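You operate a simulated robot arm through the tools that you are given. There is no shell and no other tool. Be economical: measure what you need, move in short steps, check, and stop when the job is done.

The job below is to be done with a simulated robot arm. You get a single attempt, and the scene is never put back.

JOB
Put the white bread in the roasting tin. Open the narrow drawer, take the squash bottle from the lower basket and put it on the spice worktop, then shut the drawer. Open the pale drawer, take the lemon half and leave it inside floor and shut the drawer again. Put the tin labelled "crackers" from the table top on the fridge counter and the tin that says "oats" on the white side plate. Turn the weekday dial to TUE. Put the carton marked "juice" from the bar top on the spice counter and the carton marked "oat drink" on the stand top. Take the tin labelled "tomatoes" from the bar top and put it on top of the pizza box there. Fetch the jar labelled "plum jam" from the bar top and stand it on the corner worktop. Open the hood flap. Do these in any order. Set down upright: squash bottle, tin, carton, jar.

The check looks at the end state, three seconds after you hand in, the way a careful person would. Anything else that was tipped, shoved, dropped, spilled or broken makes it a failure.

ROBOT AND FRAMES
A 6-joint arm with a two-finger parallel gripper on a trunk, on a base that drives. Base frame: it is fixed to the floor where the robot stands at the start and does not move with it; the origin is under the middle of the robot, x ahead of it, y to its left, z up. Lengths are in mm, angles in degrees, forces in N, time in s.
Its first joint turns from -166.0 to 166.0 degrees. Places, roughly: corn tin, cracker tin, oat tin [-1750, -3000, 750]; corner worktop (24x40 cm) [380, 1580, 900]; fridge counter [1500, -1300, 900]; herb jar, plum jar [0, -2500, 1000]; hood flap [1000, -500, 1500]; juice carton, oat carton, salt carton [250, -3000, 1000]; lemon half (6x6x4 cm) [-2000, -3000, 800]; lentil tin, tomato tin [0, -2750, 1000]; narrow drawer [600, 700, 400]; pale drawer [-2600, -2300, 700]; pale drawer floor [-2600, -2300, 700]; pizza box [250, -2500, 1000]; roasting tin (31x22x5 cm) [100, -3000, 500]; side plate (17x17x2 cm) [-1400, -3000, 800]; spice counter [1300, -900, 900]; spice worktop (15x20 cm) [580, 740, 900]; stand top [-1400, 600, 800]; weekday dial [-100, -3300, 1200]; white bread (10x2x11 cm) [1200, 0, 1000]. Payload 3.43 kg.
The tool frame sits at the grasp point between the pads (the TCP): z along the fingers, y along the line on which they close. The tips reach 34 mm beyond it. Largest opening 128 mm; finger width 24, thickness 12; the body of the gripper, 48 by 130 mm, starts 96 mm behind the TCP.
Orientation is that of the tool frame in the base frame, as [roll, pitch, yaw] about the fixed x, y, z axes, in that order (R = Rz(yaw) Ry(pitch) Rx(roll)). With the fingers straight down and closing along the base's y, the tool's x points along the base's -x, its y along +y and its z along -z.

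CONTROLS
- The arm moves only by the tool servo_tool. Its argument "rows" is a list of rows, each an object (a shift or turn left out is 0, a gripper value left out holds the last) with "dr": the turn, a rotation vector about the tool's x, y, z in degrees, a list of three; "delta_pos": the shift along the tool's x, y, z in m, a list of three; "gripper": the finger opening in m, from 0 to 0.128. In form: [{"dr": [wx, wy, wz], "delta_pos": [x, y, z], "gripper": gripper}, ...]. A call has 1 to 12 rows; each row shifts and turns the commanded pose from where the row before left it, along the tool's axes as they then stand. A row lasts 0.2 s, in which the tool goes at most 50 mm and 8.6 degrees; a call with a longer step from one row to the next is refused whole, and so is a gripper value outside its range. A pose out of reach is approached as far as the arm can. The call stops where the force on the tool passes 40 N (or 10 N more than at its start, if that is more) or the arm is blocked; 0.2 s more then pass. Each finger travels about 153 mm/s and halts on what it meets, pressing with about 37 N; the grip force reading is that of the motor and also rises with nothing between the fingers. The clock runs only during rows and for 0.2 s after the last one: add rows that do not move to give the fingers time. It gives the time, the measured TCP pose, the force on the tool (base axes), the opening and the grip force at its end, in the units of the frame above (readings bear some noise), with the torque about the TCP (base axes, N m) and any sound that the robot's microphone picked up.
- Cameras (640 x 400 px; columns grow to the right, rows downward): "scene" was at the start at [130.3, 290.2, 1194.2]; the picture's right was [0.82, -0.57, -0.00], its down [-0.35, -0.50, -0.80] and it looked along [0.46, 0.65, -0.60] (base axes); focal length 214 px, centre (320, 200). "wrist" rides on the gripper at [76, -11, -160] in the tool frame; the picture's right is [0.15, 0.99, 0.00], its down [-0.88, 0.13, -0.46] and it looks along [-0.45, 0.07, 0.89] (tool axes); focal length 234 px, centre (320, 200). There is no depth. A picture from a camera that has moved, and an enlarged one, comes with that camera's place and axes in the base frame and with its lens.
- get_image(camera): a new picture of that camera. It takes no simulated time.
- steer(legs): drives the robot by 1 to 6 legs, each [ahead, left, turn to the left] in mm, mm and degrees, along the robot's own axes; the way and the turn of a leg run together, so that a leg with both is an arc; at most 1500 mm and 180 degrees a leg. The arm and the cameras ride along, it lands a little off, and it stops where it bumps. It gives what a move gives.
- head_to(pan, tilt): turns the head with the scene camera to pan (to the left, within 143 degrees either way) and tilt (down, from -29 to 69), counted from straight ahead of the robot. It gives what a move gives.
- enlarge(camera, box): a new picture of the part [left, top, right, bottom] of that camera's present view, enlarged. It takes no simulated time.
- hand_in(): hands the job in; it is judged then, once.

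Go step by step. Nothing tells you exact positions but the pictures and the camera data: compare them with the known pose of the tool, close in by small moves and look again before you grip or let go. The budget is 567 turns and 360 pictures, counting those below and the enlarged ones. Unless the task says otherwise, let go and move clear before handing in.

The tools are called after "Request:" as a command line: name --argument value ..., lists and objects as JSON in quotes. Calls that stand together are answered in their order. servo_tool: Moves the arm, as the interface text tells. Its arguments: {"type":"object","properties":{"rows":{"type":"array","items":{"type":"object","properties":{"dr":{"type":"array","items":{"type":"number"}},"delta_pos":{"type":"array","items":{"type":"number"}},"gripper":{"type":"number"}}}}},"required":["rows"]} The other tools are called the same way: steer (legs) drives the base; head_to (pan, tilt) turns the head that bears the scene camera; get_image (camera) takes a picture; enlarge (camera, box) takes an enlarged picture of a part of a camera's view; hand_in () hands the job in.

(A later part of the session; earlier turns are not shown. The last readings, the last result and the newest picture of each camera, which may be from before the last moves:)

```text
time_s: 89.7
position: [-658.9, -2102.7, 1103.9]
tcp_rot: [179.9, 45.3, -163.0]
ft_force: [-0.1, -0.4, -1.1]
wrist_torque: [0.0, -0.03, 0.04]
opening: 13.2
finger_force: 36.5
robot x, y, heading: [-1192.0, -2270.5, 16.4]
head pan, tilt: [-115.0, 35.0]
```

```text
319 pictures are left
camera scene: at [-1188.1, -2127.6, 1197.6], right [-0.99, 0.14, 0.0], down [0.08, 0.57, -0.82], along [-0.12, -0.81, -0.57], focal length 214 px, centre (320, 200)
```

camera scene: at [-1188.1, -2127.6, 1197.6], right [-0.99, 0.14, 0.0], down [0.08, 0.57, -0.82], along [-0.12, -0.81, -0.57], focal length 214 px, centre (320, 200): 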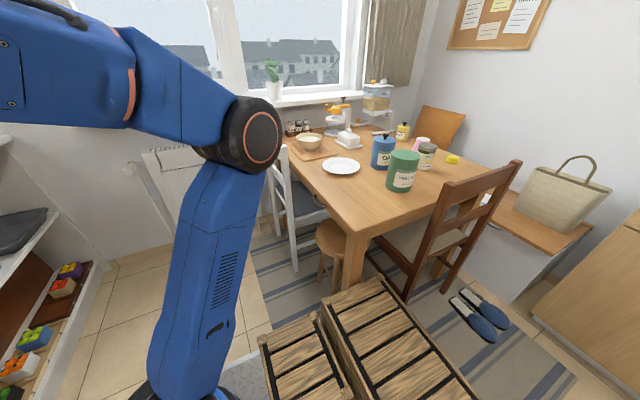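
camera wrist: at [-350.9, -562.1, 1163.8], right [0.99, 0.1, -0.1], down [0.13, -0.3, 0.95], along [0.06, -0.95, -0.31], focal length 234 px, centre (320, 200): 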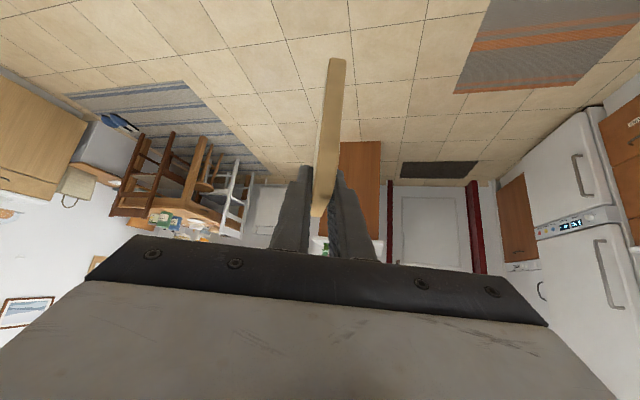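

The roasting tin is on the west upper shelf near the wall: roughly u −880..−700, shelf z≈495. I'll lower the tool, tilt it nearly horizontal and roll it so the bread lies flat.

Request:
servo_tool --rows '[{"delta_pos": [-0.028, 0, 0.028]}, {"delta_pos": [-0.028, 0, 0.028]}, {"delta_pos": [-0.028, 0, 0.028]}, {"delta_pos": [0.035, 0, 0.035]}, {"delta_pos": [0.035, 0, 0.035]}, {"delta_pos": [0.035, 0, 0.035]}, {"delta_pos": [0.035, 0, 0.035]}, {"delta_pos": [0.035, 0, 0.035]}, {"delta_pos": [0.035, 0, 0.035]}, {"delta_pos": [0.035, 0, 0.035]}, {"delta_pos": [0.035, 0, 0.035]}, {}]'

Request:
servo_tool --rows '[{"dr": [0, -8.3, 0]}, {"dr": [0, -8.3, 0]}, {"dr": [0, -8.3, 0]}, {}]'

Request:
servo_tool --rows '[{"dr": [0, 0, -8.5]}, {"dr": [0, 0, -8.5]}, {"dr": [0, 0, -8.5]}, {"dr": [0, 0, -8.5]}, {"dr": [0, 0, -8.5]}, {"dr": [0, 0, -8.5]}, {"dr": [0, 0, -8.5]}, {"dr": [0, 0, -8.5]}, {"dr": [0, 0, -8.5]}, {"dr": [0, 0, -8.5]}, {"dr": [0, 0, -5]}, {}]'

Request:
head_to --pan -30 --tilt 30

Request:
get_image --camera "scene"

```text
time_s: 92.3
position: [-531.4, -2058.7, 724.9]
tcp_rot: [179.9, 45.0, -163.0]
ft_force: [0.6, -0.1, 0.0]
wrist_torque: [0.03, 0.0, -0.02]
opening: 12.8
finger_force: 36.8
out of reach, approached as far as the arm can: row 11
robot x, y, heading: [-1191.8, -2273.6, 16.7]
head pan, tilt: [-115.0, 35.0]
```

```text
time_s: 93.3
position: [-478.2, -2014.6, 803.9]
tcp_rot: [179.8, 69.9, -163.3]
ft_force: [-1.2, 0.2, -0.2]
wrist_torque: [-0.02, 0.03, 0.0]
opening: 12.8
finger_force: 37.2
out of reach, approached as far as the arm can: row 1, 2, 3
robot x, y, heading: [-1189.4, -2271.7, 16.6]
head pan, tilt: [-115.0, 35.0]
```

```text
time_s: 95.9
position: [-478.0, -2013.9, 803.7]
tcp_rot: [-110.0, 0.1, -72.9]
ft_force: [0.2, 1.1, 0.6]
wrist_torque: [0.01, 0.02, 0.01]
opening: 13.0
finger_force: 36.9
robot x, y, heading: [-1190.4, -2272.6, 16.6]
head pan, tilt: [-115.0, 35.0]
```

```text
time_s: 97.5
position: [-479.2, -2015.0, 804.7]
tcp_rot: [-110.0, 0.1, -72.9]
ft_force: [0.6, -1.2, -0.1]
wrist_torque: [-0.02, 0.02, 0.02]
opening: 13.1
finger_force: 36.9
robot x, y, heading: [-1188.8, -2270.7, 16.6]
head pan, tilt: [-30.0, 30.0]
```

```text
318 pictures are left
camera scene: at [-1087.4, -2061.2, 1205.3], right [-0.23, -0.97, 0.0], down [-0.49, 0.12, -0.87], along [0.84, -0.2, -0.5], focal length 214 px, centre (320, 200)
```

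scene: 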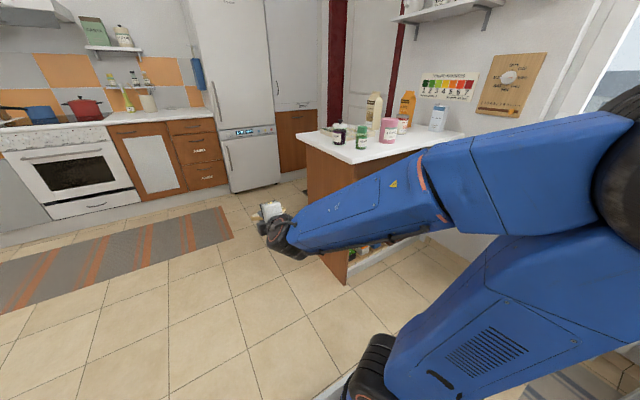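

Request:
servo_tool --rows '[{"delta_pos": [0, 0.023, 0.035]}, {"delta_pos": [0, 0.023, 0.035]}, {"delta_pos": [0, 0.023, 0.035]}, {"delta_pos": [0, 0.023, 0.035]}, {"delta_pos": [0, 0.023, 0.035]}, {"delta_pos": [0, 0.023, 0.035]}, {}]'

```text
time_s: 99.1
position: [-332.1, -1968.4, 607.3]
tcp_rot: [-109.9, 0.1, -72.9]
ft_force: [-0.6, -0.1, 0.4]
wrist_torque: [-0.01, -0.04, -0.01]
opening: 13.0
finger_force: 37.1
out of reach, approached as far as the arm can: row 1
robot x, y, heading: [-1191.4, -2275.4, 16.7]
head pan, tilt: [-30.0, 30.0]
```

Request:
steer --legs '[[0, 300, 0], [0, 0, -45], [0, -292, 0], [400, 0, 0]]'

Request:
head_to --pan -5 --tilt 30

Request:
get_image --camera "scene"

Request:
get_image --camera "wrist"

```text
time_s: 106.9
position: [-239.4, -2812.8, 609.4]
tcp_rot: [-109.9, 0.1, -117.7]
ft_force: [0.2, 0.2, 0.4]
wrist_torque: [-0.02, 0.04, 0.03]
opening: 12.9
finger_force: 36.9
robot x, y, heading: [-1060.7, -2429.0, -28.2]
head pan, tilt: [-30.0, 30.0]
```

```text
time_s: 107.8
position: [-239.7, -2810.7, 606.2]
tcp_rot: [-109.9, 0.1, -117.7]
ft_force: [-0.1, 0.4, -0.5]
wrist_torque: [0.02, 0.04, -0.02]
opening: 12.8
finger_force: 36.9
robot x, y, heading: [-1062.9, -2422.4, -27.9]
head pan, tilt: [-5.0, 30.0]
```

```text
317 pictures are left
camera scene: at [-811.3, -2318.9, 1205.3], right [-0.55, -0.84, 0.0], down [-0.42, 0.27, -0.87], along [0.73, -0.47, -0.5], focal length 214 px, centre (320, 200)
```

scene: 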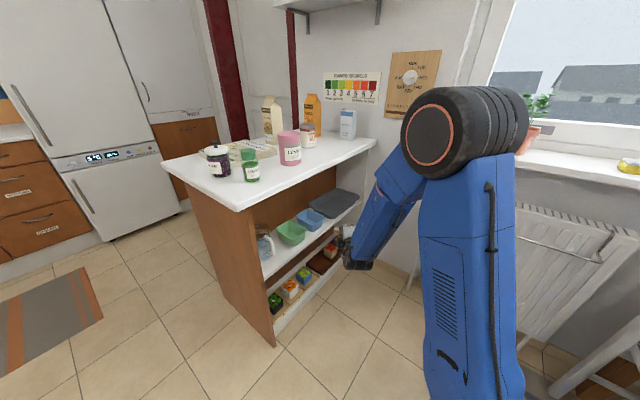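

```text
316 pictures are left
camera wrist: at [-403.7, -2810.5, 673.3], right [-0.37, 0.03, -0.93], down [-0.01, 1.0, 0.03], along [0.93, 0.02, -0.37], focal length 234 px, centre (320, 200)
```

wrist: 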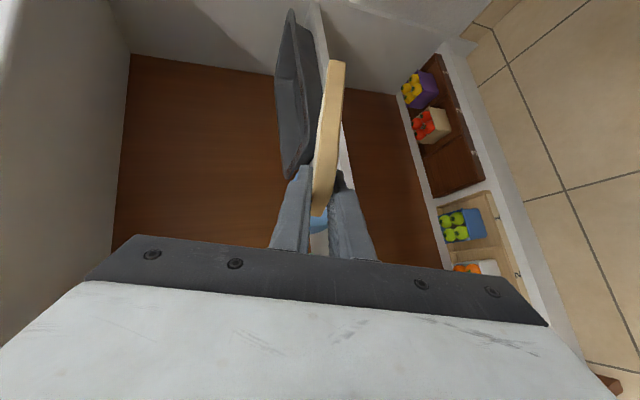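

Request:
servo_tool --rows '[{"delta_pos": [0, -0.017, -0.006]}, {}]'

Request:
steer --legs '[[0, -40, 0], [280, 0, 0]]'

Request:
get_image --camera "wrist"

Request:
get_image --camera "scene"

```text
time_s: 108.4
position: [-237.3, -2812.0, 624.9]
tcp_rot: [-109.8, 0.0, -117.6]
ft_force: [0.3, -0.1, 0.3]
wrist_torque: [-0.02, 0.01, 0.0]
opening: 13.0
finger_force: 36.8
robot x, y, heading: [-1064.8, -2430.6, -28.0]
head pan, tilt: [-5.0, 30.0]
```

```text
time_s: 110.8
position: [-11.8, -2977.2, 625.6]
tcp_rot: [-109.9, 0.1, -117.6]
ft_force: [0.5, 0.0, 0.1]
wrist_torque: [0.05, 0.01, 0.03]
opening: 12.9
finger_force: 37.2
robot x, y, heading: [-836.3, -2597.1, -27.8]
head pan, tilt: [-5.0, 30.0]
```

```text
315 pictures are left
camera wrist: at [-176.1, -2975.7, 690.4], right [-0.37, 0.03, -0.93], down [-0.01, 1.0, 0.03], along [0.93, 0.02, -0.37], focal length 234 px, centre (320, 200)
```

wrist: 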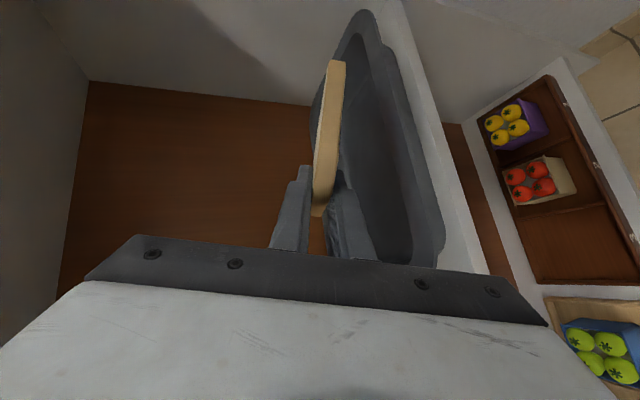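

```text
314 pictures are left
camera scene: at [-584.4, -2484.9, 1205.3], right [-0.54, -0.84, 0.0], down [-0.42, 0.27, -0.87], along [0.73, -0.47, -0.5], focal length 214 px, centre (320, 200)
```

scene: 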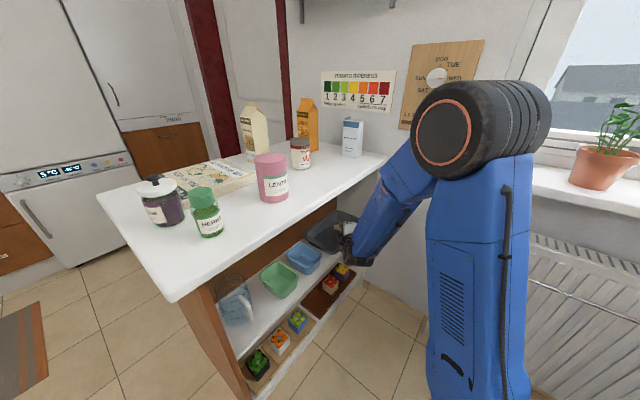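

Request:
steer --legs '[[112, 0, 0]]'

Request:
servo_tool --rows '[{"dr": [-7.5, 0, 0]}, {"dr": [-7.5, 0, 0]}, {}]'

Request:
get_image --camera "wrist"

```text
time_s: 112.0
position: [88.5, -3029.0, 624.1]
tcp_rot: [-109.9, 0.0, -117.6]
ft_force: [0.0, 0.1, -0.1]
wrist_torque: [0.02, 0.04, 0.02]
opening: 13.1
finger_force: 36.9
robot x, y, heading: [-731.8, -2645.5, -28.1]
head pan, tilt: [-5.0, 30.0]
```

```text
time_s: 112.8
position: [89.5, -3029.3, 624.1]
tcp_rot: [-124.9, 0.0, -117.5]
ft_force: [-0.3, 0.2, -0.1]
wrist_torque: [0.0, -0.01, -0.03]
opening: 12.9
finger_force: 36.9
robot x, y, heading: [-735.6, -2644.5, -28.0]
head pan, tilt: [-5.0, 30.0]
```

```text
313 pictures are left
camera wrist: at [-56.3, -3038.2, 726.1], right [-0.57, 0.13, -0.81], down [0.01, 0.99, 0.16], along [0.82, 0.08, -0.56], focal length 234 px, centre (320, 200)
```

wrist: 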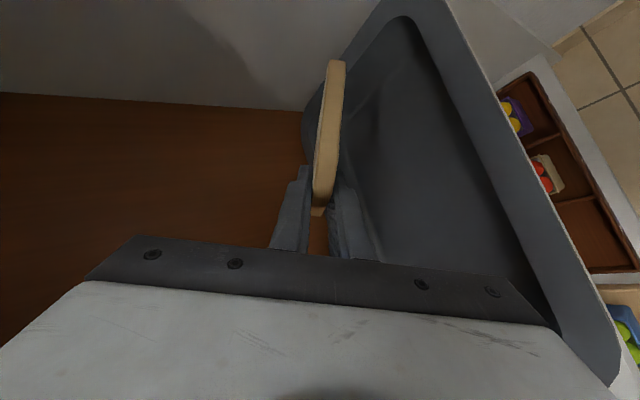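

Request:
servo_tool --rows '[{"delta_pos": [0, 0.027, 0.004]}, {"delta_pos": [0, 0.027, 0.004]}, {}]'

Request:
get_image --camera "wrist"

```text
time_s: 113.6
position: [66.4, -3017.6, 576.7]
tcp_rot: [-124.9, 0.1, -117.5]
ft_force: [-0.4, -0.1, -2.1]
wrist_torque: [0.04, -0.01, 0.01]
opening: 13.2
finger_force: 36.9
robot x, y, heading: [-737.0, -2642.8, -27.9]
head pan, tilt: [-5.0, 30.0]
```

```text
312 pictures are left
camera wrist: at [-79.2, -3026.0, 677.8], right [-0.57, 0.13, -0.81], down [0.01, 0.99, 0.16], along [0.82, 0.08, -0.56], focal length 234 px, centre (320, 200)
```

wrist: 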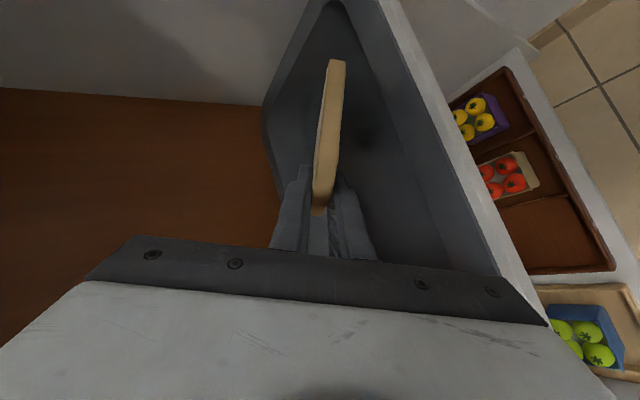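

Request:
servo_tool --rows '[{"delta_pos": [0, 0.0125, 0.0085]}, {}]'

Request:
get_image --camera "wrist"

```text
time_s: 114.2
position: [66.8, -3016.9, 564.1]
tcp_rot: [-124.6, 0.1, -117.5]
ft_force: [-4.3, 6.7, 27.5]
wrist_torque: [-1.49, -1.47, 0.15]
opening: 14.2
finger_force: 37.4
robot x, y, heading: [-738.0, -2644.7, -28.0]
head pan, tilt: [-5.0, 30.0]
```

```text
311 pictures are left
camera wrist: at [-79.1, -3025.6, 664.8], right [-0.57, 0.13, -0.81], down [0.01, 0.99, 0.15], along [0.82, 0.08, -0.56], focal length 234 px, centre (320, 200)
```

wrist: 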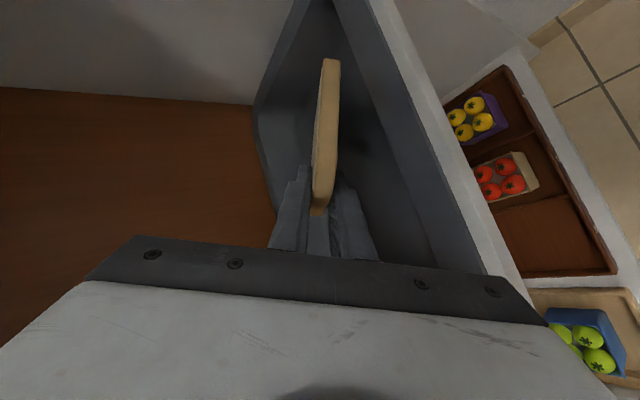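

Request:
servo_tool --rows '[{"delta_pos": [0, -0.004, -0.002]}, {"gripper": 0.045}, {}]'

Request:
get_image --camera "wrist"

```text
time_s: 115.0
position: [67.6, -3017.8, 565.1]
tcp_rot: [-125.1, 0.1, -117.6]
ft_force: [-0.1, -0.1, -0.5]
wrist_torque: [0.03, 0.02, -0.01]
opening: 45.1
finger_force: 0.3
robot x, y, heading: [-730.5, -2641.7, -27.8]
head pan, tilt: [-5.0, 30.0]
```

```text
310 pictures are left
camera wrist: at [-78.2, -3026.6, 667.1], right [-0.57, 0.13, -0.81], down [0.01, 0.99, 0.16], along [0.82, 0.08, -0.56], focal length 234 px, centre (320, 200)
```

wrist: 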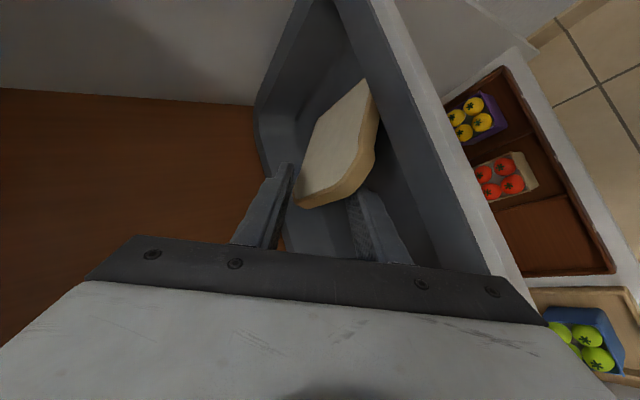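

Request:
servo_tool --rows '[{"delta_pos": [0, 0, -0.03]}, {"delta_pos": [0, 0, -0.03]}, {"delta_pos": [0, 0, -0.03]}, {}]'

Request:
get_image --camera "wrist"

```text
time_s: 116.0
position: [11.4, -2984.7, 621.7]
tcp_rot: [-125.1, 0.0, -117.6]
ft_force: [0.4, 0.1, 0.0]
wrist_torque: [-0.03, -0.01, 0.04]
opening: 45.0
finger_force: 0.0
out of reach, approached as far as the arm can: row 3
robot x, y, heading: [-734.0, -2643.4, -27.7]
head pan, tilt: [-5.0, 30.0]
```

```text
309 pictures are left
camera wrist: at [-135.1, -2994.3, 723.1], right [-0.57, 0.13, -0.81], down [0.01, 0.99, 0.16], along [0.82, 0.08, -0.57], focal length 234 px, centre (320, 200)
```

wrist: 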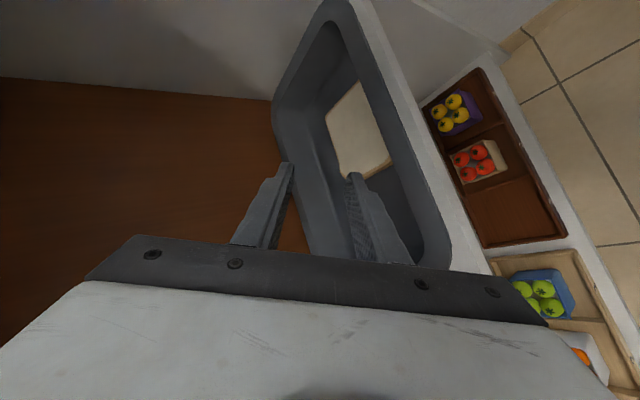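

Bread is in the tin. Backing out and raising the arm to work on the bar top next.

Request:
steer --legs '[[-330, 0, 0]]'

Request:
servo_tool --rows '[{"dr": [0, 0, 8.5]}, {"dr": [0, 0, 8.5]}, {"dr": [0, 0, 8.5]}, {"dr": [0, 0, 8.5]}, {"dr": [0, 0, 8.5]}, {"dr": [0, 0, 8.5]}, {"dr": [0, 0, 8.5]}, {"dr": [0, 0, 8.5]}, {"dr": [0, 0, 8.5]}, {"dr": [0, 0, 8.5]}, {"dr": [0, 0, 5]}, {}]'

Request:
servo_tool --rows '[{"delta_pos": [-0.04, 0, -0.028]}, {"delta_pos": [-0.04, 0, -0.028]}, {"delta_pos": [-0.04, 0, -0.028]}, {"delta_pos": [-0.04, 0, -0.028]}, {"delta_pos": [-0.04, 0, -0.028]}, {"delta_pos": [-0.04, 0, -0.028]}, {"delta_pos": [-0.04, 0, -0.028]}, {"delta_pos": [-0.04, 0, -0.028]}, {"delta_pos": [-0.04, 0, -0.028]}, {"delta_pos": [-0.04, 0, -0.028]}, {}]'

Request:
get_image --camera "scene"

```text
time_s: 118.2
position: [-285.4, -2835.2, 621.6]
tcp_rot: [-125.1, 0.2, -118.0]
ft_force: [-0.3, 0.1, 0.7]
wrist_torque: [0.01, 0.01, -0.01]
opening: 45.0
finger_force: 0.1
robot x, y, heading: [-1027.3, -2491.3, -28.4]
head pan, tilt: [-5.0, 30.0]
```

```text
time_s: 120.8
position: [-284.4, -2835.7, 622.5]
tcp_rot: [179.8, 54.9, 151.8]
ft_force: [-0.3, 0.4, -0.7]
wrist_torque: [0.02, -0.01, -0.01]
opening: 45.2
finger_force: 0.1
robot x, y, heading: [-1025.6, -2492.2, -28.4]
head pan, tilt: [-5.0, 30.0]
```

```text
time_s: 123.2
position: [-287.0, -2835.7, 1108.9]
tcp_rot: [179.9, 54.8, 152.0]
ft_force: [-0.5, -1.1, 0.1]
wrist_torque: [0.02, 0.02, -0.02]
opening: 45.1
finger_force: 0.0
robot x, y, heading: [-1027.7, -2490.0, -28.2]
head pan, tilt: [-5.0, 30.0]
```

```text
308 pictures are left
camera scene: at [-776.7, -2383.1, 1205.3], right [-0.55, -0.84, 0.0], down [-0.42, 0.27, -0.87], along [0.72, -0.48, -0.5], focal length 214 px, centre (320, 200)
```

scene: 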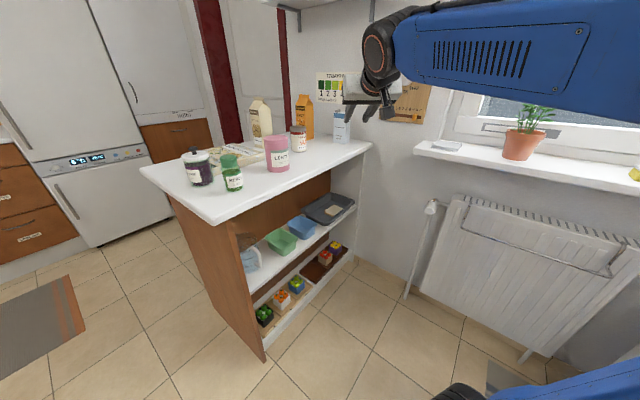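

Request:
enlarge --camera "scene" --box '[140, 60, 440, 240]'

```text
2.13 times, centred on (290, 150) of scene
camera zoom: at [-776.7, -2383.1, 1205.3], right [-0.55, -0.84, 0.0], down [-0.42, 0.27, -0.87], along [0.72, -0.48, -0.5], focal length 458 px, centre (384, 307)
```

zoom: 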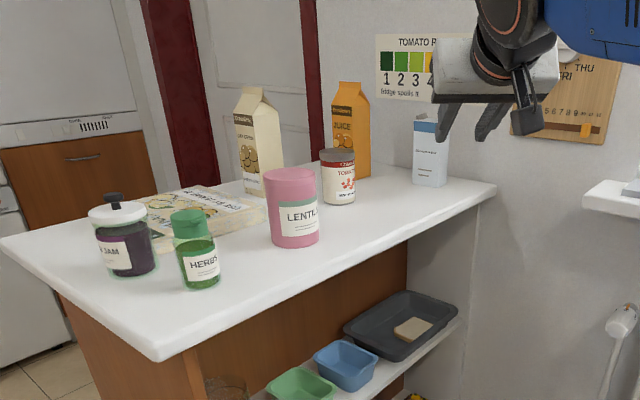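

Request:
steer --legs '[[0, 0, -44.3], [0, 400, 0]]'

Request:
head_to --pan 5 --tilt 5

Request:
get_image --camera "scene"

```text
time_s: 127.8
position: [-360.5, -3140.6, 1109.6]
tcp_rot: [-180.0, 54.9, 107.3]
ft_force: [-0.5, -0.5, -0.3]
wrist_torque: [0.02, 0.0, -0.02]
opening: 44.9
finger_force: 0.1
robot x, y, heading: [-643.4, -2371.9, -73.5]
head pan, tilt: [-5.0, 30.0]
```

```text
time_s: 128.7
position: [-361.0, -3141.3, 1109.0]
tcp_rot: [179.9, 54.9, 107.2]
ft_force: [-0.6, 0.9, -0.3]
wrist_torque: [0.0, -0.03, 0.02]
opening: 45.1
finger_force: 0.1
robot x, y, heading: [-644.5, -2373.0, -73.1]
head pan, tilt: [5.0, 5.0]
```

```text
306 pictures are left
camera scene: at [-373.6, -2470.8, 1245.7], right [-0.93, -0.37, 0.0], down [-0.03, 0.08, -1.0], along [0.37, -0.92, -0.09], focal length 214 px, centre (320, 200)
```

scene: 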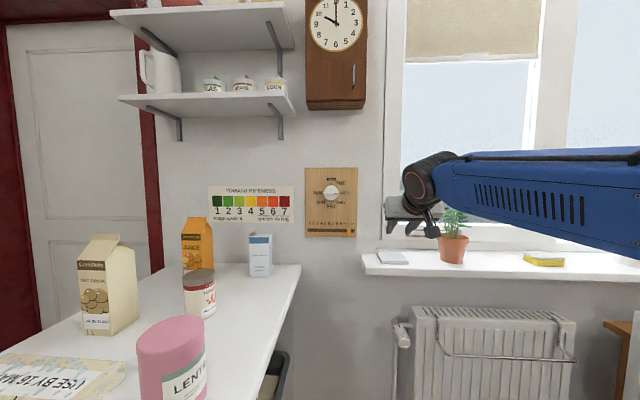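

Request:
enlarge --camera "scene" --box '[295, 155, 375, 245]'

```text
4.44 times, centred on (335, 200) of scene
camera zoom: at [-373.6, -2470.8, 1245.7], right [-0.93, -0.37, 0.0], down [-0.03, 0.08, -1.0], along [0.37, -0.92, -0.09], focal length 953 px, centre (253, 200)
```

zoom: 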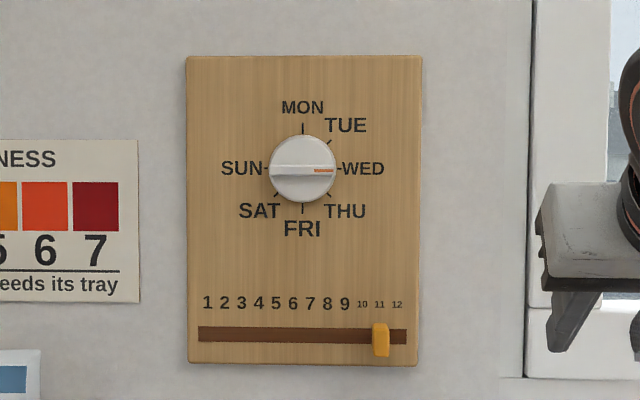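

Request:
servo_tool --rows '[{"dr": [0, -8.5, 0], "gripper": 0.085}, {"dr": [0, -8.5, 0]}, {"dr": [0, -8.5, 0]}, {"dr": [0, -8.5, 0]}, {"dr": [0, -1.2, 0]}, {"delta_pos": [-0.02, 0.045, 0]}, {"delta_pos": [-0.02, 0.045, 0]}, {"delta_pos": [-0.02, 0.045, 0]}, {"delta_pos": [-0.02, 0.045, 0]}, {"delta_pos": [-0.006, 0.03, 0]}, {}]'

Request:
get_image --camera "wrist"

Request:
get_image --camera "scene"

```text
time_s: 131.1
position: [-161.5, -3077.9, 1195.1]
tcp_rot: [28.2, 89.9, -44.6]
ft_force: [-1.0, 0.1, -0.4]
wrist_torque: [-0.01, -0.03, -0.02]
opening: 84.9
finger_force: 0.0
robot x, y, heading: [-643.4, -2369.9, -73.2]
head pan, tilt: [5.0, 5.0]
```

```text
304 pictures are left
camera wrist: at [-219.6, -2928.6, 1119.4], right [0.94, 0.29, -0.15], down [-0.01, 0.48, 0.88], along [0.33, -0.83, 0.45], focal length 234 px, centre (320, 200)
```

wrist: 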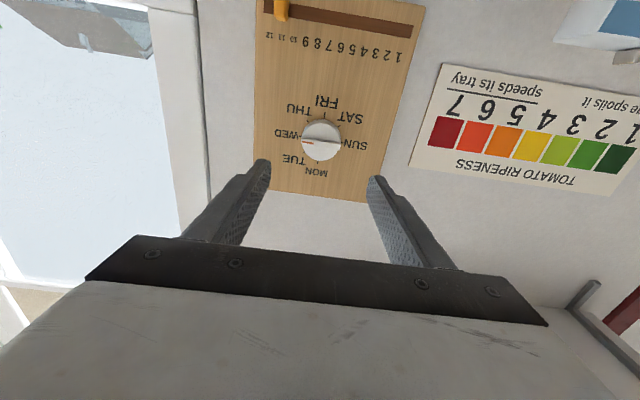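

```text
303 pictures are left
camera scene: at [-373.5, -2470.7, 1245.7], right [-0.93, -0.37, 0.0], down [-0.03, 0.08, -1.0], along [0.37, -0.92, -0.09], focal length 214 px, centre (320, 200)
```

scene: 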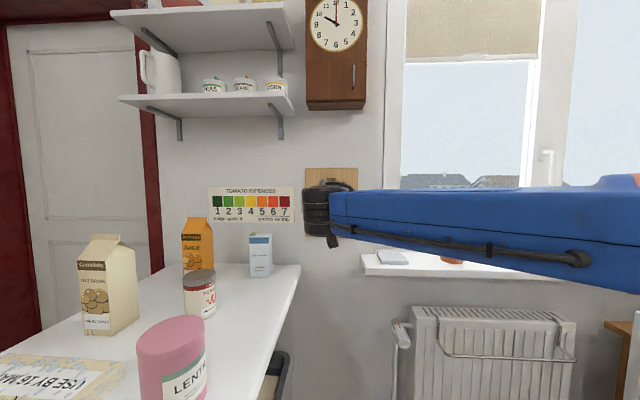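

Request:
servo_tool --rows '[{"delta_pos": [-0.002, 0.003, 0.045]}, {"delta_pos": [0, 0, 0.045]}, {"delta_pos": [0, 0, 0.045]}, {}]'

Request:
get_image --camera "wrist"

```text
time_s: 132.1
position: [-116.9, -3210.2, 1198.4]
tcp_rot: [23.5, 89.8, -49.2]
ft_force: [0.1, 0.7, -0.5]
wrist_torque: [0.01, 0.03, 0.0]
opening: 84.8
finger_force: 0.1
robot x, y, heading: [-639.7, -2373.5, -73.3]
head pan, tilt: [5.0, 5.0]
```

```text
302 pictures are left
camera wrist: at [-175.2, -3060.5, 1123.5], right [0.94, 0.29, -0.15], down [-0.01, 0.48, 0.88], along [0.33, -0.83, 0.45], focal length 234 px, centre (320, 200)
```

wrist: 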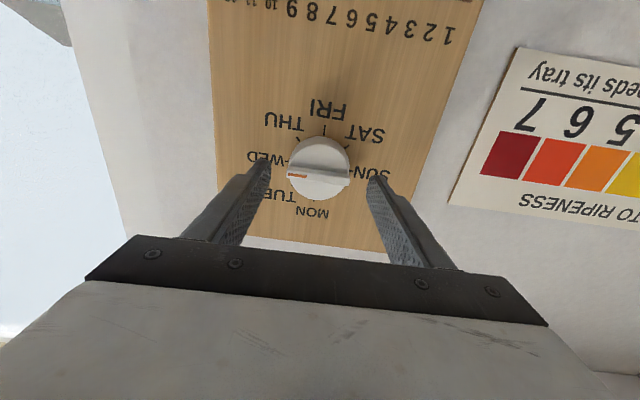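

Request:
servo_tool --rows '[{"delta_pos": [-0.004, 0, 0.015]}, {"delta_pos": [0, 0, 0.015]}, {}]'

Request:
get_image --camera "wrist"

```text
time_s: 132.9
position: [-108.1, -3236.5, 1201.7]
tcp_rot: [-159.0, 90.0, 128.2]
ft_force: [0.2, -0.4, 0.3]
wrist_torque: [0.0, 0.0, 0.02]
opening: 85.1
finger_force: 0.1
robot x, y, heading: [-639.9, -2374.9, -73.3]
head pan, tilt: [5.0, 5.0]
```

```text
301 pictures are left
camera wrist: at [-166.1, -3086.5, 1126.9], right [0.94, 0.29, -0.15], down [-0.01, 0.48, 0.88], along [0.33, -0.83, 0.45], focal length 234 px, centre (320, 200)
```

wrist: 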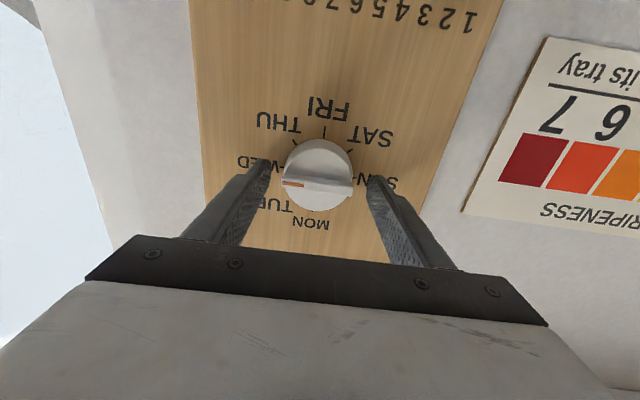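

Request:
servo_tool --rows '[{"delta_pos": [-0.002, 0, 0.007]}, {"gripper": 0.03}, {}, {}]'

Request:
get_image --camera "wrist"

```text
time_s: 133.5
position: [-106.9, -3239.8, 1203.5]
tcp_rot: [53.7, 89.9, -18.9]
ft_force: [-21.6, 13.1, -7.6]
wrist_torque: [-0.18, 0.11, 0.24]
opening: 61.7
finger_force: 27.6
robot x, y, heading: [-642.9, -2372.8, -72.9]
head pan, tilt: [5.0, 5.0]
stopped in row 2: the force on the tool passed its limit (the readings are from after the stop); the commanded pose is now the measured one
```

```text
300 pictures are left
camera wrist: at [-165.4, -3090.3, 1128.5], right [0.94, 0.29, -0.14], down [-0.01, 0.47, 0.88], along [0.33, -0.83, 0.45], focal length 234 px, centre (320, 200)
```

wrist: 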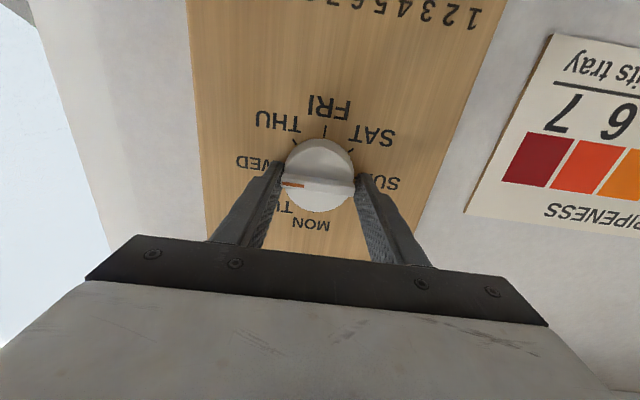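

Request:
servo_tool --rows '[{"delta_pos": [0, -0.002, -0.003], "gripper": 0.058}, {"gripper": 0.05}, {}]'

```text
time_s: 134.3
position: [-109.5, -3240.1, 1201.9]
tcp_rot: [74.3, 90.0, 1.9]
ft_force: [-15.5, -12.3, 0.0]
wrist_torque: [-0.25, 0.0, -1.17]
opening: 58.4
finger_force: 45.3
robot x, y, heading: [-640.6, -2368.8, -72.8]
head pan, tilt: [5.0, 5.0]
```

Request:
servo_tool --rows '[{"delta_pos": [0, -0.002, 0]}, {"dr": [0, 0, -7.5]}, {"dr": [0, 0, -7.5]}, {"dr": [0, 0, -7.5]}, {"dr": [0, 0, -7.5]}, {"dr": [0, 0, -7.5]}, {"dr": [0, 0, -7.5]}, {}]'

Request:
get_image --camera "wrist"

```text
time_s: 136.1
position: [-106.8, -3237.8, 1200.7]
tcp_rot: [-89.9, 45.1, -162.3]
ft_force: [17.5, -12.8, 8.5]
wrist_torque: [-0.62, -0.22, 0.78]
opening: 58.1
finger_force: 45.4
robot x, y, heading: [-641.3, -2373.1, -72.7]
head pan, tilt: [5.0, 5.0]
```

```text
299 pictures are left
camera wrist: at [-214.4, -3104.0, 1157.0], right [0.57, 0.18, -0.8], down [0.54, 0.65, 0.53], along [0.62, -0.74, 0.27], focal length 234 px, centre (320, 200)
```

wrist: 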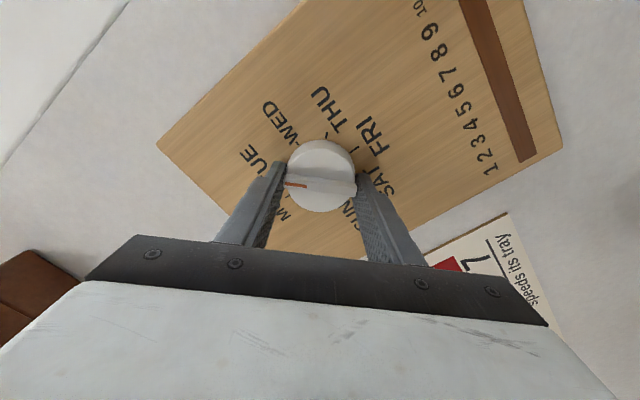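

Request:
servo_tool --rows '[{"gripper": 0.1}, {}, {"delta_pos": [0, 0, -0.04]}, {"delta_pos": [0, 0, -0.05]}, {"delta_pos": [0, 0, -0.05]}, {}]'

Request:
get_image --camera "wrist"

```text
time_s: 137.5
position: [-152.2, -3104.5, 1201.4]
tcp_rot: [-89.9, 45.0, -162.4]
ft_force: [0.4, -0.6, -0.5]
wrist_torque: [0.0, 0.0, 0.0]
opening: 99.9
finger_force: 0.0
robot x, y, heading: [-643.7, -2370.0, -73.2]
head pan, tilt: [5.0, 5.0]
```

```text
298 pictures are left
camera wrist: at [-258.2, -2970.6, 1157.8], right [0.57, 0.18, -0.8], down [0.54, 0.65, 0.53], along [0.62, -0.74, 0.27], focal length 234 px, centre (320, 200)
```

wrist: 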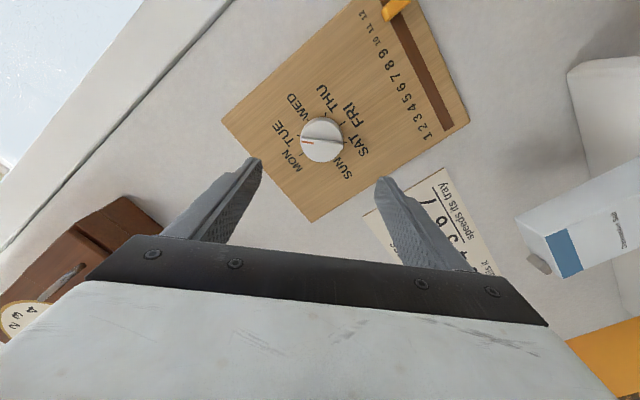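

Request:
servo_tool --rows '[{"delta_pos": [0, 0, -0.05], "dr": [0, 0, 7.5]}, {"delta_pos": [0, 0, -0.05], "dr": [0, 0, 7.5]}, {"dr": [0, 0, 7.5]}, {"dr": [0, 0, 7.5]}, {"dr": [0, 0, 7.5]}, {"dr": [0, 0, 7.5]}, {"delta_pos": [0, -0.045, 0]}, {"delta_pos": [0, -0.045, 0]}, {"delta_pos": [0, -0.045, 0]}, {"delta_pos": [0, -0.045, 0]}, {}]'

Request:
enlarge --camera "scene" --box '[295, 155, 375, 245]'

```text
time_s: 139.9
position: [-353.4, -3063.2, 1202.9]
tcp_rot: [39.3, 89.9, -33.0]
ft_force: [0.3, -0.6, -0.1]
wrist_torque: [0.03, -0.01, 0.01]
opening: 99.8
finger_force: 0.1
robot x, y, heading: [-641.8, -2370.6, -73.1]
head pan, tilt: [5.0, 5.0]
```

```text
4.44 times, centred on (335, 200) of scene
camera zoom: at [-373.3, -2469.9, 1245.7], right [-0.93, -0.37, 0.0], down [-0.03, 0.08, -1.0], along [0.37, -0.92, -0.09], focal length 953 px, centre (253, 200)
```

zoom: 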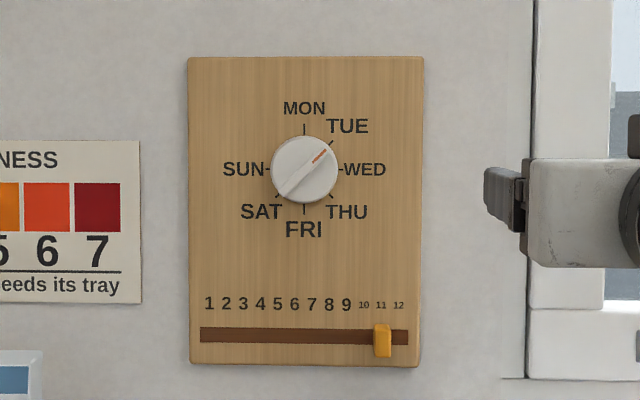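

Dial reads TUE. From here I can reach the tomato tin and pizza box, so I'll look at them closely.

Request:
steer --legs '[[90, 0, 0]]'

Request:
head_to --pan 35 --tilt 30

Request:
get_image --camera "scene"

```text
time_s: 141.0
position: [-325.5, -3149.1, 1202.9]
tcp_rot: [52.0, 90.0, -20.5]
ft_force: [0.1, 1.1, -0.8]
wrist_torque: [-0.01, -0.01, 0.01]
opening: 99.9
finger_force: 0.0
robot x, y, heading: [-615.4, -2459.5, -73.1]
head pan, tilt: [5.0, 5.0]
```

```text
time_s: 141.9
position: [-325.5, -3149.4, 1203.2]
tcp_rot: [50.4, 89.8, -22.2]
ft_force: [-0.4, 0.5, -0.4]
wrist_torque: [-0.02, 0.02, 0.0]
opening: 100.1
finger_force: 0.0
robot x, y, heading: [-615.4, -2454.9, -73.0]
head pan, tilt: [35.0, 30.0]
```

```text
296 pictures are left
camera scene: at [-309.9, -2527.0, 1205.4], right [-0.62, -0.79, 0.0], down [-0.39, 0.31, -0.87], along [0.68, -0.53, -0.5], focal length 214 px, centre (320, 200)
```

scene: 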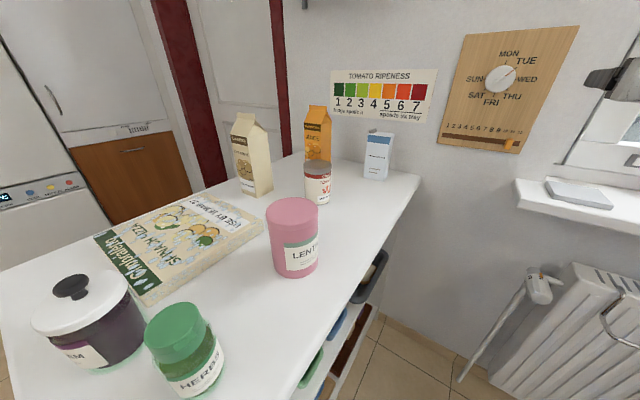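

Request:
enlarge --camera "scene" --box '[220, 90, 420, 215]'

```text
3.20 times, centred on (320, 152) of scene
camera zoom: at [-309.9, -2527.0, 1205.4], right [-0.62, -0.79, 0.0], down [-0.39, 0.31, -0.87], along [0.68, -0.53, -0.5], focal length 686 px, centre (320, 352)
```

zoom: 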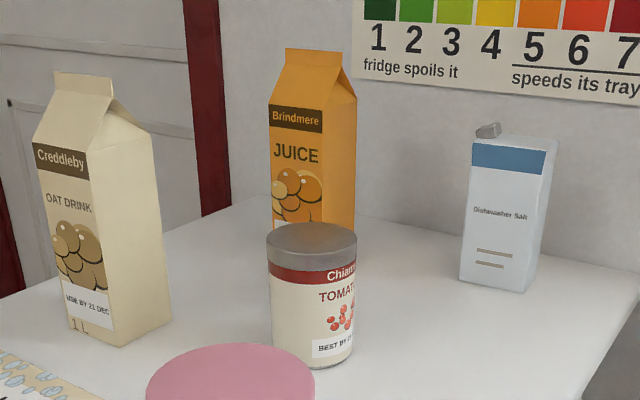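

Request:
servo_tool --rows '[{"delta_pos": [0.02, 0, -0.045]}, {"delta_pos": [0.02, 0, -0.045]}, {"delta_pos": [0.02, 0, -0.045]}, {"delta_pos": [0.02, 0, -0.045]}, {"delta_pos": [0.02, 0, 0], "dr": [0, 8.2, 0]}, {"dr": [0, 8.2, 0]}, {"dr": [0, 8.2, 0]}, {"dr": [0, 8.2, 0]}, {"dr": [0, 8.2, 0]}, {"dr": [0, 8.2, 0]}, {"dr": [0, 8.2, 0]}, {"dr": [0, 8.2, 0]}]'

```text
time_s: 144.5
position: [-380.3, -2977.2, 1103.5]
tcp_rot: [179.8, 24.4, 107.6]
ft_force: [-0.1, 0.2, 1.4]
wrist_torque: [0.01, -0.02, -0.03]
opening: 99.7
finger_force: 0.2
robot x, y, heading: [-616.4, -2460.6, -72.8]
head pan, tilt: [35.0, 30.0]
```

Request:
servo_tool --rows '[{"dr": [0, 8.2, 0]}, {"dr": [0, 8.2, 0]}, {"dr": [0, 8, 0]}, {"dr": [0, 0, -8.6]}, {"dr": [0, 0, -8.6]}, {"dr": [0, 0, -8.6]}, {"dr": [0, 0, -8.6]}, {"dr": [0, 0, -8.6]}, {"delta_pos": [0, 0, 0.02]}, {}]'

```text
time_s: 146.7
position: [-380.5, -2976.6, 1082.3]
tcp_rot: [179.9, 0.1, 150.6]
ft_force: [-0.1, -0.3, 0.3]
wrist_torque: [0.02, -0.03, -0.03]
opening: 100.1
finger_force: 0.1
robot x, y, heading: [-612.6, -2461.7, -72.8]
head pan, tilt: [35.0, 30.0]
```

Request:
servo_tool --rows '[{"delta_pos": [-0.035, 0.0317, 0]}, {"delta_pos": [-0.035, 0.0317, 0]}, {"delta_pos": [-0.035, 0.0317, 0]}, {"delta_pos": [-0.035, 0.0317, 0]}, {"delta_pos": [-0.035, 0.0317, 0]}, {"delta_pos": [-0.035, 0.0317, 0]}, {"delta_pos": [-0.035, 0.0317, 0]}, {"delta_pos": [-0.035, 0.0317, 0]}, {"delta_pos": [-0.035, 0.0317, 0]}, {}]'

Request:
get_image --camera "wrist"

Request:
get_image --camera "scene"

```text
time_s: 148.9
position: [34.8, -2882.5, 1084.1]
tcp_rot: [180.0, 0.1, 150.6]
ft_force: [0.1, 0.6, -0.3]
wrist_torque: [0.0, -0.03, -0.02]
opening: 99.9
finger_force: 0.1
robot x, y, heading: [-617.3, -2460.7, -73.0]
head pan, tilt: [35.0, 30.0]
```

```text
294 pictures are left
camera wrist: at [-37.3, -2854.0, 1244.3], right [0.36, 0.93, 0.0], down [0.83, -0.32, 0.46], along [0.43, -0.16, -0.89], focal length 234 px, centre (320, 200)
```

wrist: 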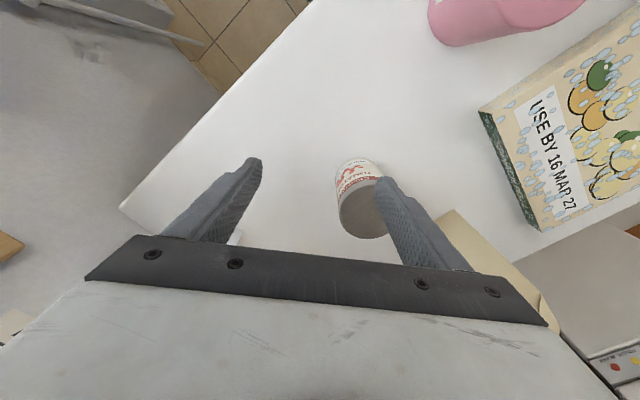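

```text
293 pictures are left
camera scene: at [-309.7, -2526.8, 1205.3], right [-0.61, -0.79, 0.0], down [-0.39, 0.31, -0.87], along [0.68, -0.53, -0.5], focal length 214 px, centre (320, 200)
```

scene: 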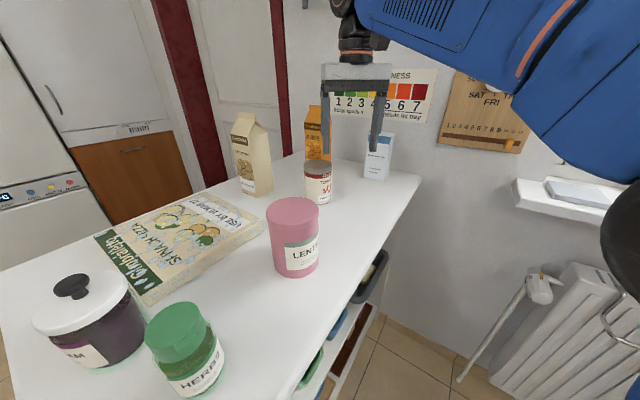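

Request:
servo_tool --rows '[{"delta_pos": [-0.03, 0.032, 0], "gripper": 0.12}, {"delta_pos": [-0.033, 0.033, 0]}, {}]'

Request:
get_image --camera "wrist"

```text
time_s: 149.7
position: [119.9, -2855.8, 1082.0]
tcp_rot: [179.9, 0.3, 150.7]
ft_force: [0.0, -0.3, 0.8]
wrist_torque: [0.0, 0.01, -0.03]
opening: 120.3
finger_force: 0.1
robot x, y, heading: [-612.5, -2459.2, -73.2]
head pan, tilt: [35.0, 30.0]
```

```text
292 pictures are left
camera wrist: at [47.5, -2827.3, 1241.5], right [0.36, 0.93, 0.0], down [0.83, -0.32, 0.46], along [0.43, -0.16, -0.89], focal length 234 px, centre (320, 200)
```

wrist: 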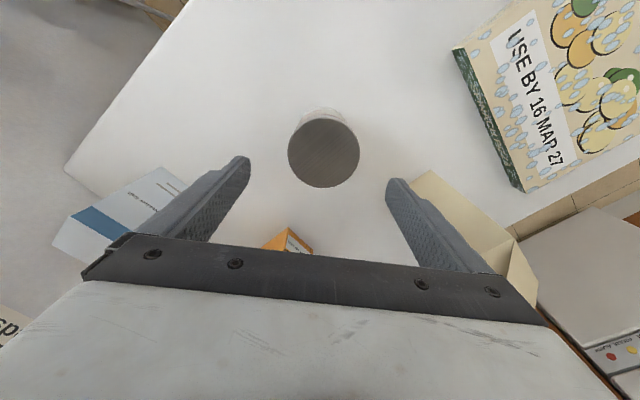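

Request:
servo_tool --rows '[{"delta_pos": [0, 0.004, 0.04]}, {"delta_pos": [0, 0, 0.04]}, {"delta_pos": [0, 0, 0.03]}, {}]'

Request:
get_image --camera "wrist"

Request:
enlarge --camera "scene" --box '[250, 60, 410, 220]'

```text
time_s: 150.7
position: [123.9, -2853.6, 974.3]
tcp_rot: [180.0, 0.1, 150.6]
ft_force: [0.9, -0.1, -0.3]
wrist_torque: [0.0, -0.02, 0.03]
opening: 120.0
finger_force: 0.1
robot x, y, heading: [-613.4, -2461.6, -73.2]
head pan, tilt: [35.0, 30.0]
```

```text
291 pictures are left
camera wrist: at [51.2, -2824.7, 1133.9], right [0.36, 0.93, 0.0], down [0.83, -0.32, 0.46], along [0.43, -0.16, -0.89], focal length 234 px, centre (320, 200)
```

wrist: 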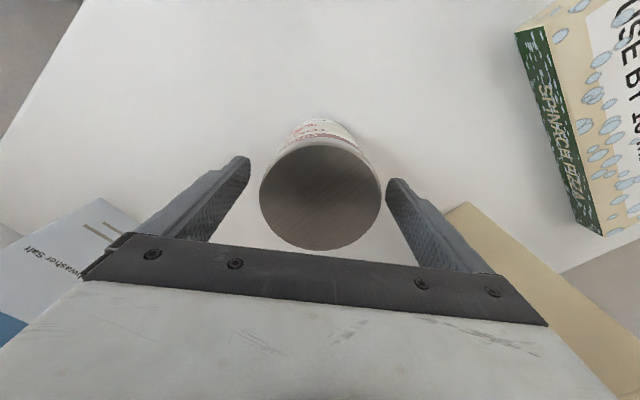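

```text
2.50 times, centred on (330, 140) of scene
camera zoom: at [-309.7, -2526.9, 1205.3], right [-0.62, -0.79, 0.0], down [-0.39, 0.31, -0.87], along [0.68, -0.53, -0.5], focal length 536 px, centre (295, 350)
```

zoom: 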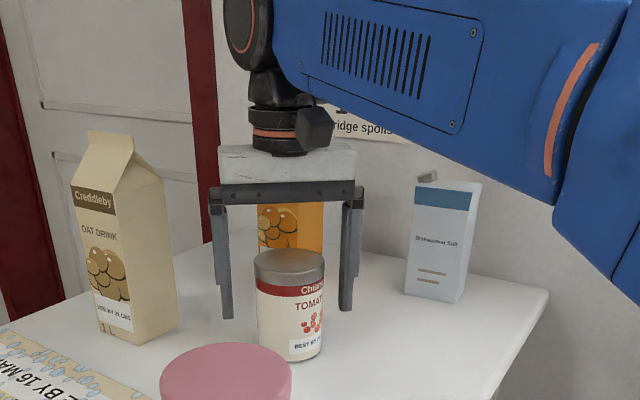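

Request:
servo_tool --rows '[{"delta_pos": [0, 0, 0.025]}, {"delta_pos": [0, 0, 0.02]}, {"gripper": 0.07}, {}, {}]'

```text
time_s: 151.6
position: [121.5, -2854.0, 934.7]
tcp_rot: [180.0, 0.4, 150.5]
ft_force: [-3.8, 0.9, 8.7]
wrist_torque: [-0.27, 0.26, -0.11]
opening: 74.8
finger_force: 4.1
robot x, y, heading: [-612.4, -2460.6, -72.7]
head pan, tilt: [35.0, 30.0]
stopped in row 4: the force on the tool passed its limit (the readings are from after the stop); the commanded pose is now the measured one
```

Request:
get_image --camera "wrist"

```text
289 pictures are left
camera wrist: at [48.9, -2826.2, 1093.8], right [0.36, 0.93, 0.0], down [0.83, -0.32, 0.46], along [0.43, -0.17, -0.89], focal length 234 px, centre (320, 200)
```

wrist: 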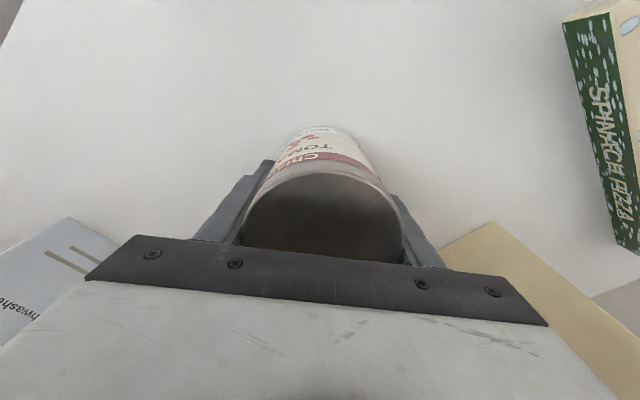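

Request:
servo_tool --rows '[{"gripper": 0.06}, {}, {}]'

```text
time_s: 152.4
position: [121.3, -2854.6, 935.1]
tcp_rot: [180.0, 0.3, 150.5]
ft_force: [-7.6, -3.1, 17.2]
wrist_torque: [-0.7, 0.69, -0.18]
opening: 74.2
finger_force: 36.1
robot x, y, heading: [-615.6, -2463.7, -73.5]
head pan, tilt: [35.0, 30.0]
```

Request:
servo_tool --rows '[{"delta_pos": [0, 0, -0.02]}, {"delta_pos": [0, 0, -0.045]}, {"delta_pos": [0, 0, -0.045]}, {"delta_pos": [0.021, 0.0414, 0]}, {"delta_pos": [0.021, 0.0414, 0]}, {"delta_pos": [0.021, 0.0414, 0]}, {"delta_pos": [0.021, 0.0414, 0]}, {"delta_pos": [0.021, 0.0414, 0]}, {"delta_pos": [0.021, 0.0414, 0]}, {"delta_pos": [0.021, 0.0414, 0]}, {}]'

Request:
get_image --camera "scene"

Request:
get_image --camera "wrist"

```text
time_s: 154.8
position: [137.2, -2530.1, 1041.0]
tcp_rot: [-179.9, 0.3, 150.5]
ft_force: [-0.2, -0.5, -4.3]
wrist_torque: [-0.01, -0.03, 0.06]
opening: 73.9
finger_force: 37.2
robot x, y, heading: [-617.3, -2457.3, -72.9]
head pan, tilt: [35.0, 30.0]
```

```text
288 pictures are left
camera scene: at [-309.6, -2527.0, 1205.2], right [-0.62, -0.79, 0.0], down [-0.39, 0.31, -0.87], along [0.68, -0.53, -0.5], focal length 214 px, centre (320, 200)
```

scene: 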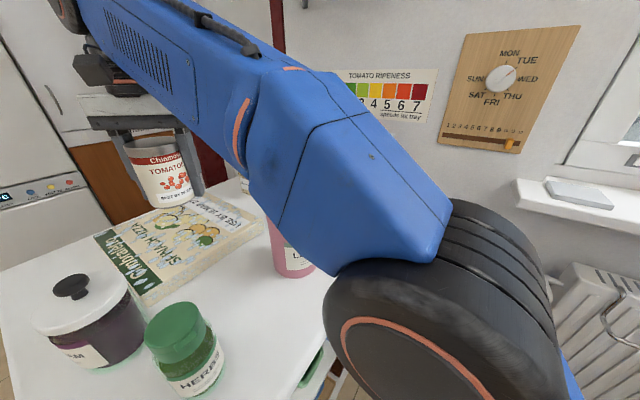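

```text
287 pictures are left
camera wrist: at [64.7, -2501.4, 1200.7], right [0.36, 0.93, 0.0], down [0.83, -0.32, 0.46], along [0.43, -0.17, -0.89], focal length 234 px, centre (320, 200)
```

wrist: 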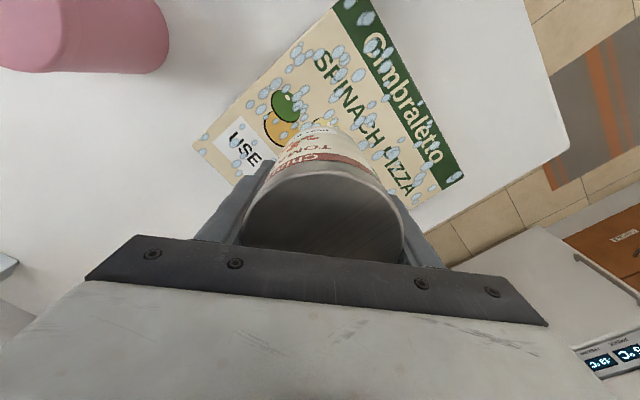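

Request:
servo_tool --rows '[{"delta_pos": [-0.007, 0.018, 0.02]}, {"delta_pos": [0, 0, 0.03]}, {"delta_pos": [0, 0, 0.008]}, {}]'

Request:
enlarge --camera "scene" --box '[80, 100, 280, 300]'

```text
time_s: 155.8
position: [152.7, -2518.3, 982.1]
tcp_rot: [180.0, 0.3, 150.5]
ft_force: [0.4, -0.3, -4.5]
wrist_torque: [-0.02, -0.07, 0.01]
opening: 74.1
finger_force: 37.5
robot x, y, heading: [-614.4, -2460.5, -72.7]
head pan, tilt: [35.0, 30.0]
```

```text
2.00 times, centred on (180, 200) of scene
camera zoom: at [-309.6, -2527.0, 1205.2], right [-0.62, -0.79, 0.0], down [-0.39, 0.31, -0.87], along [0.68, -0.53, -0.5], focal length 429 px, centre (600, 200)
```

zoom: 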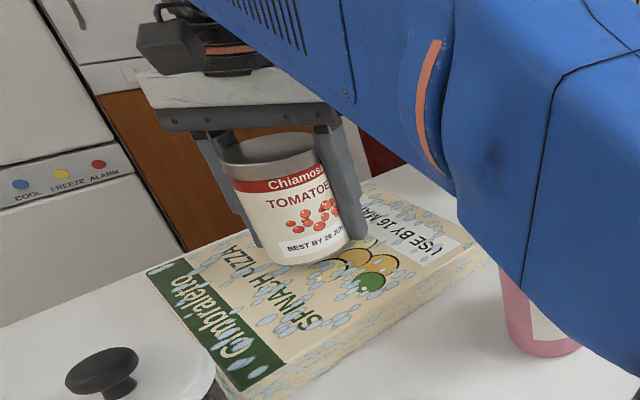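

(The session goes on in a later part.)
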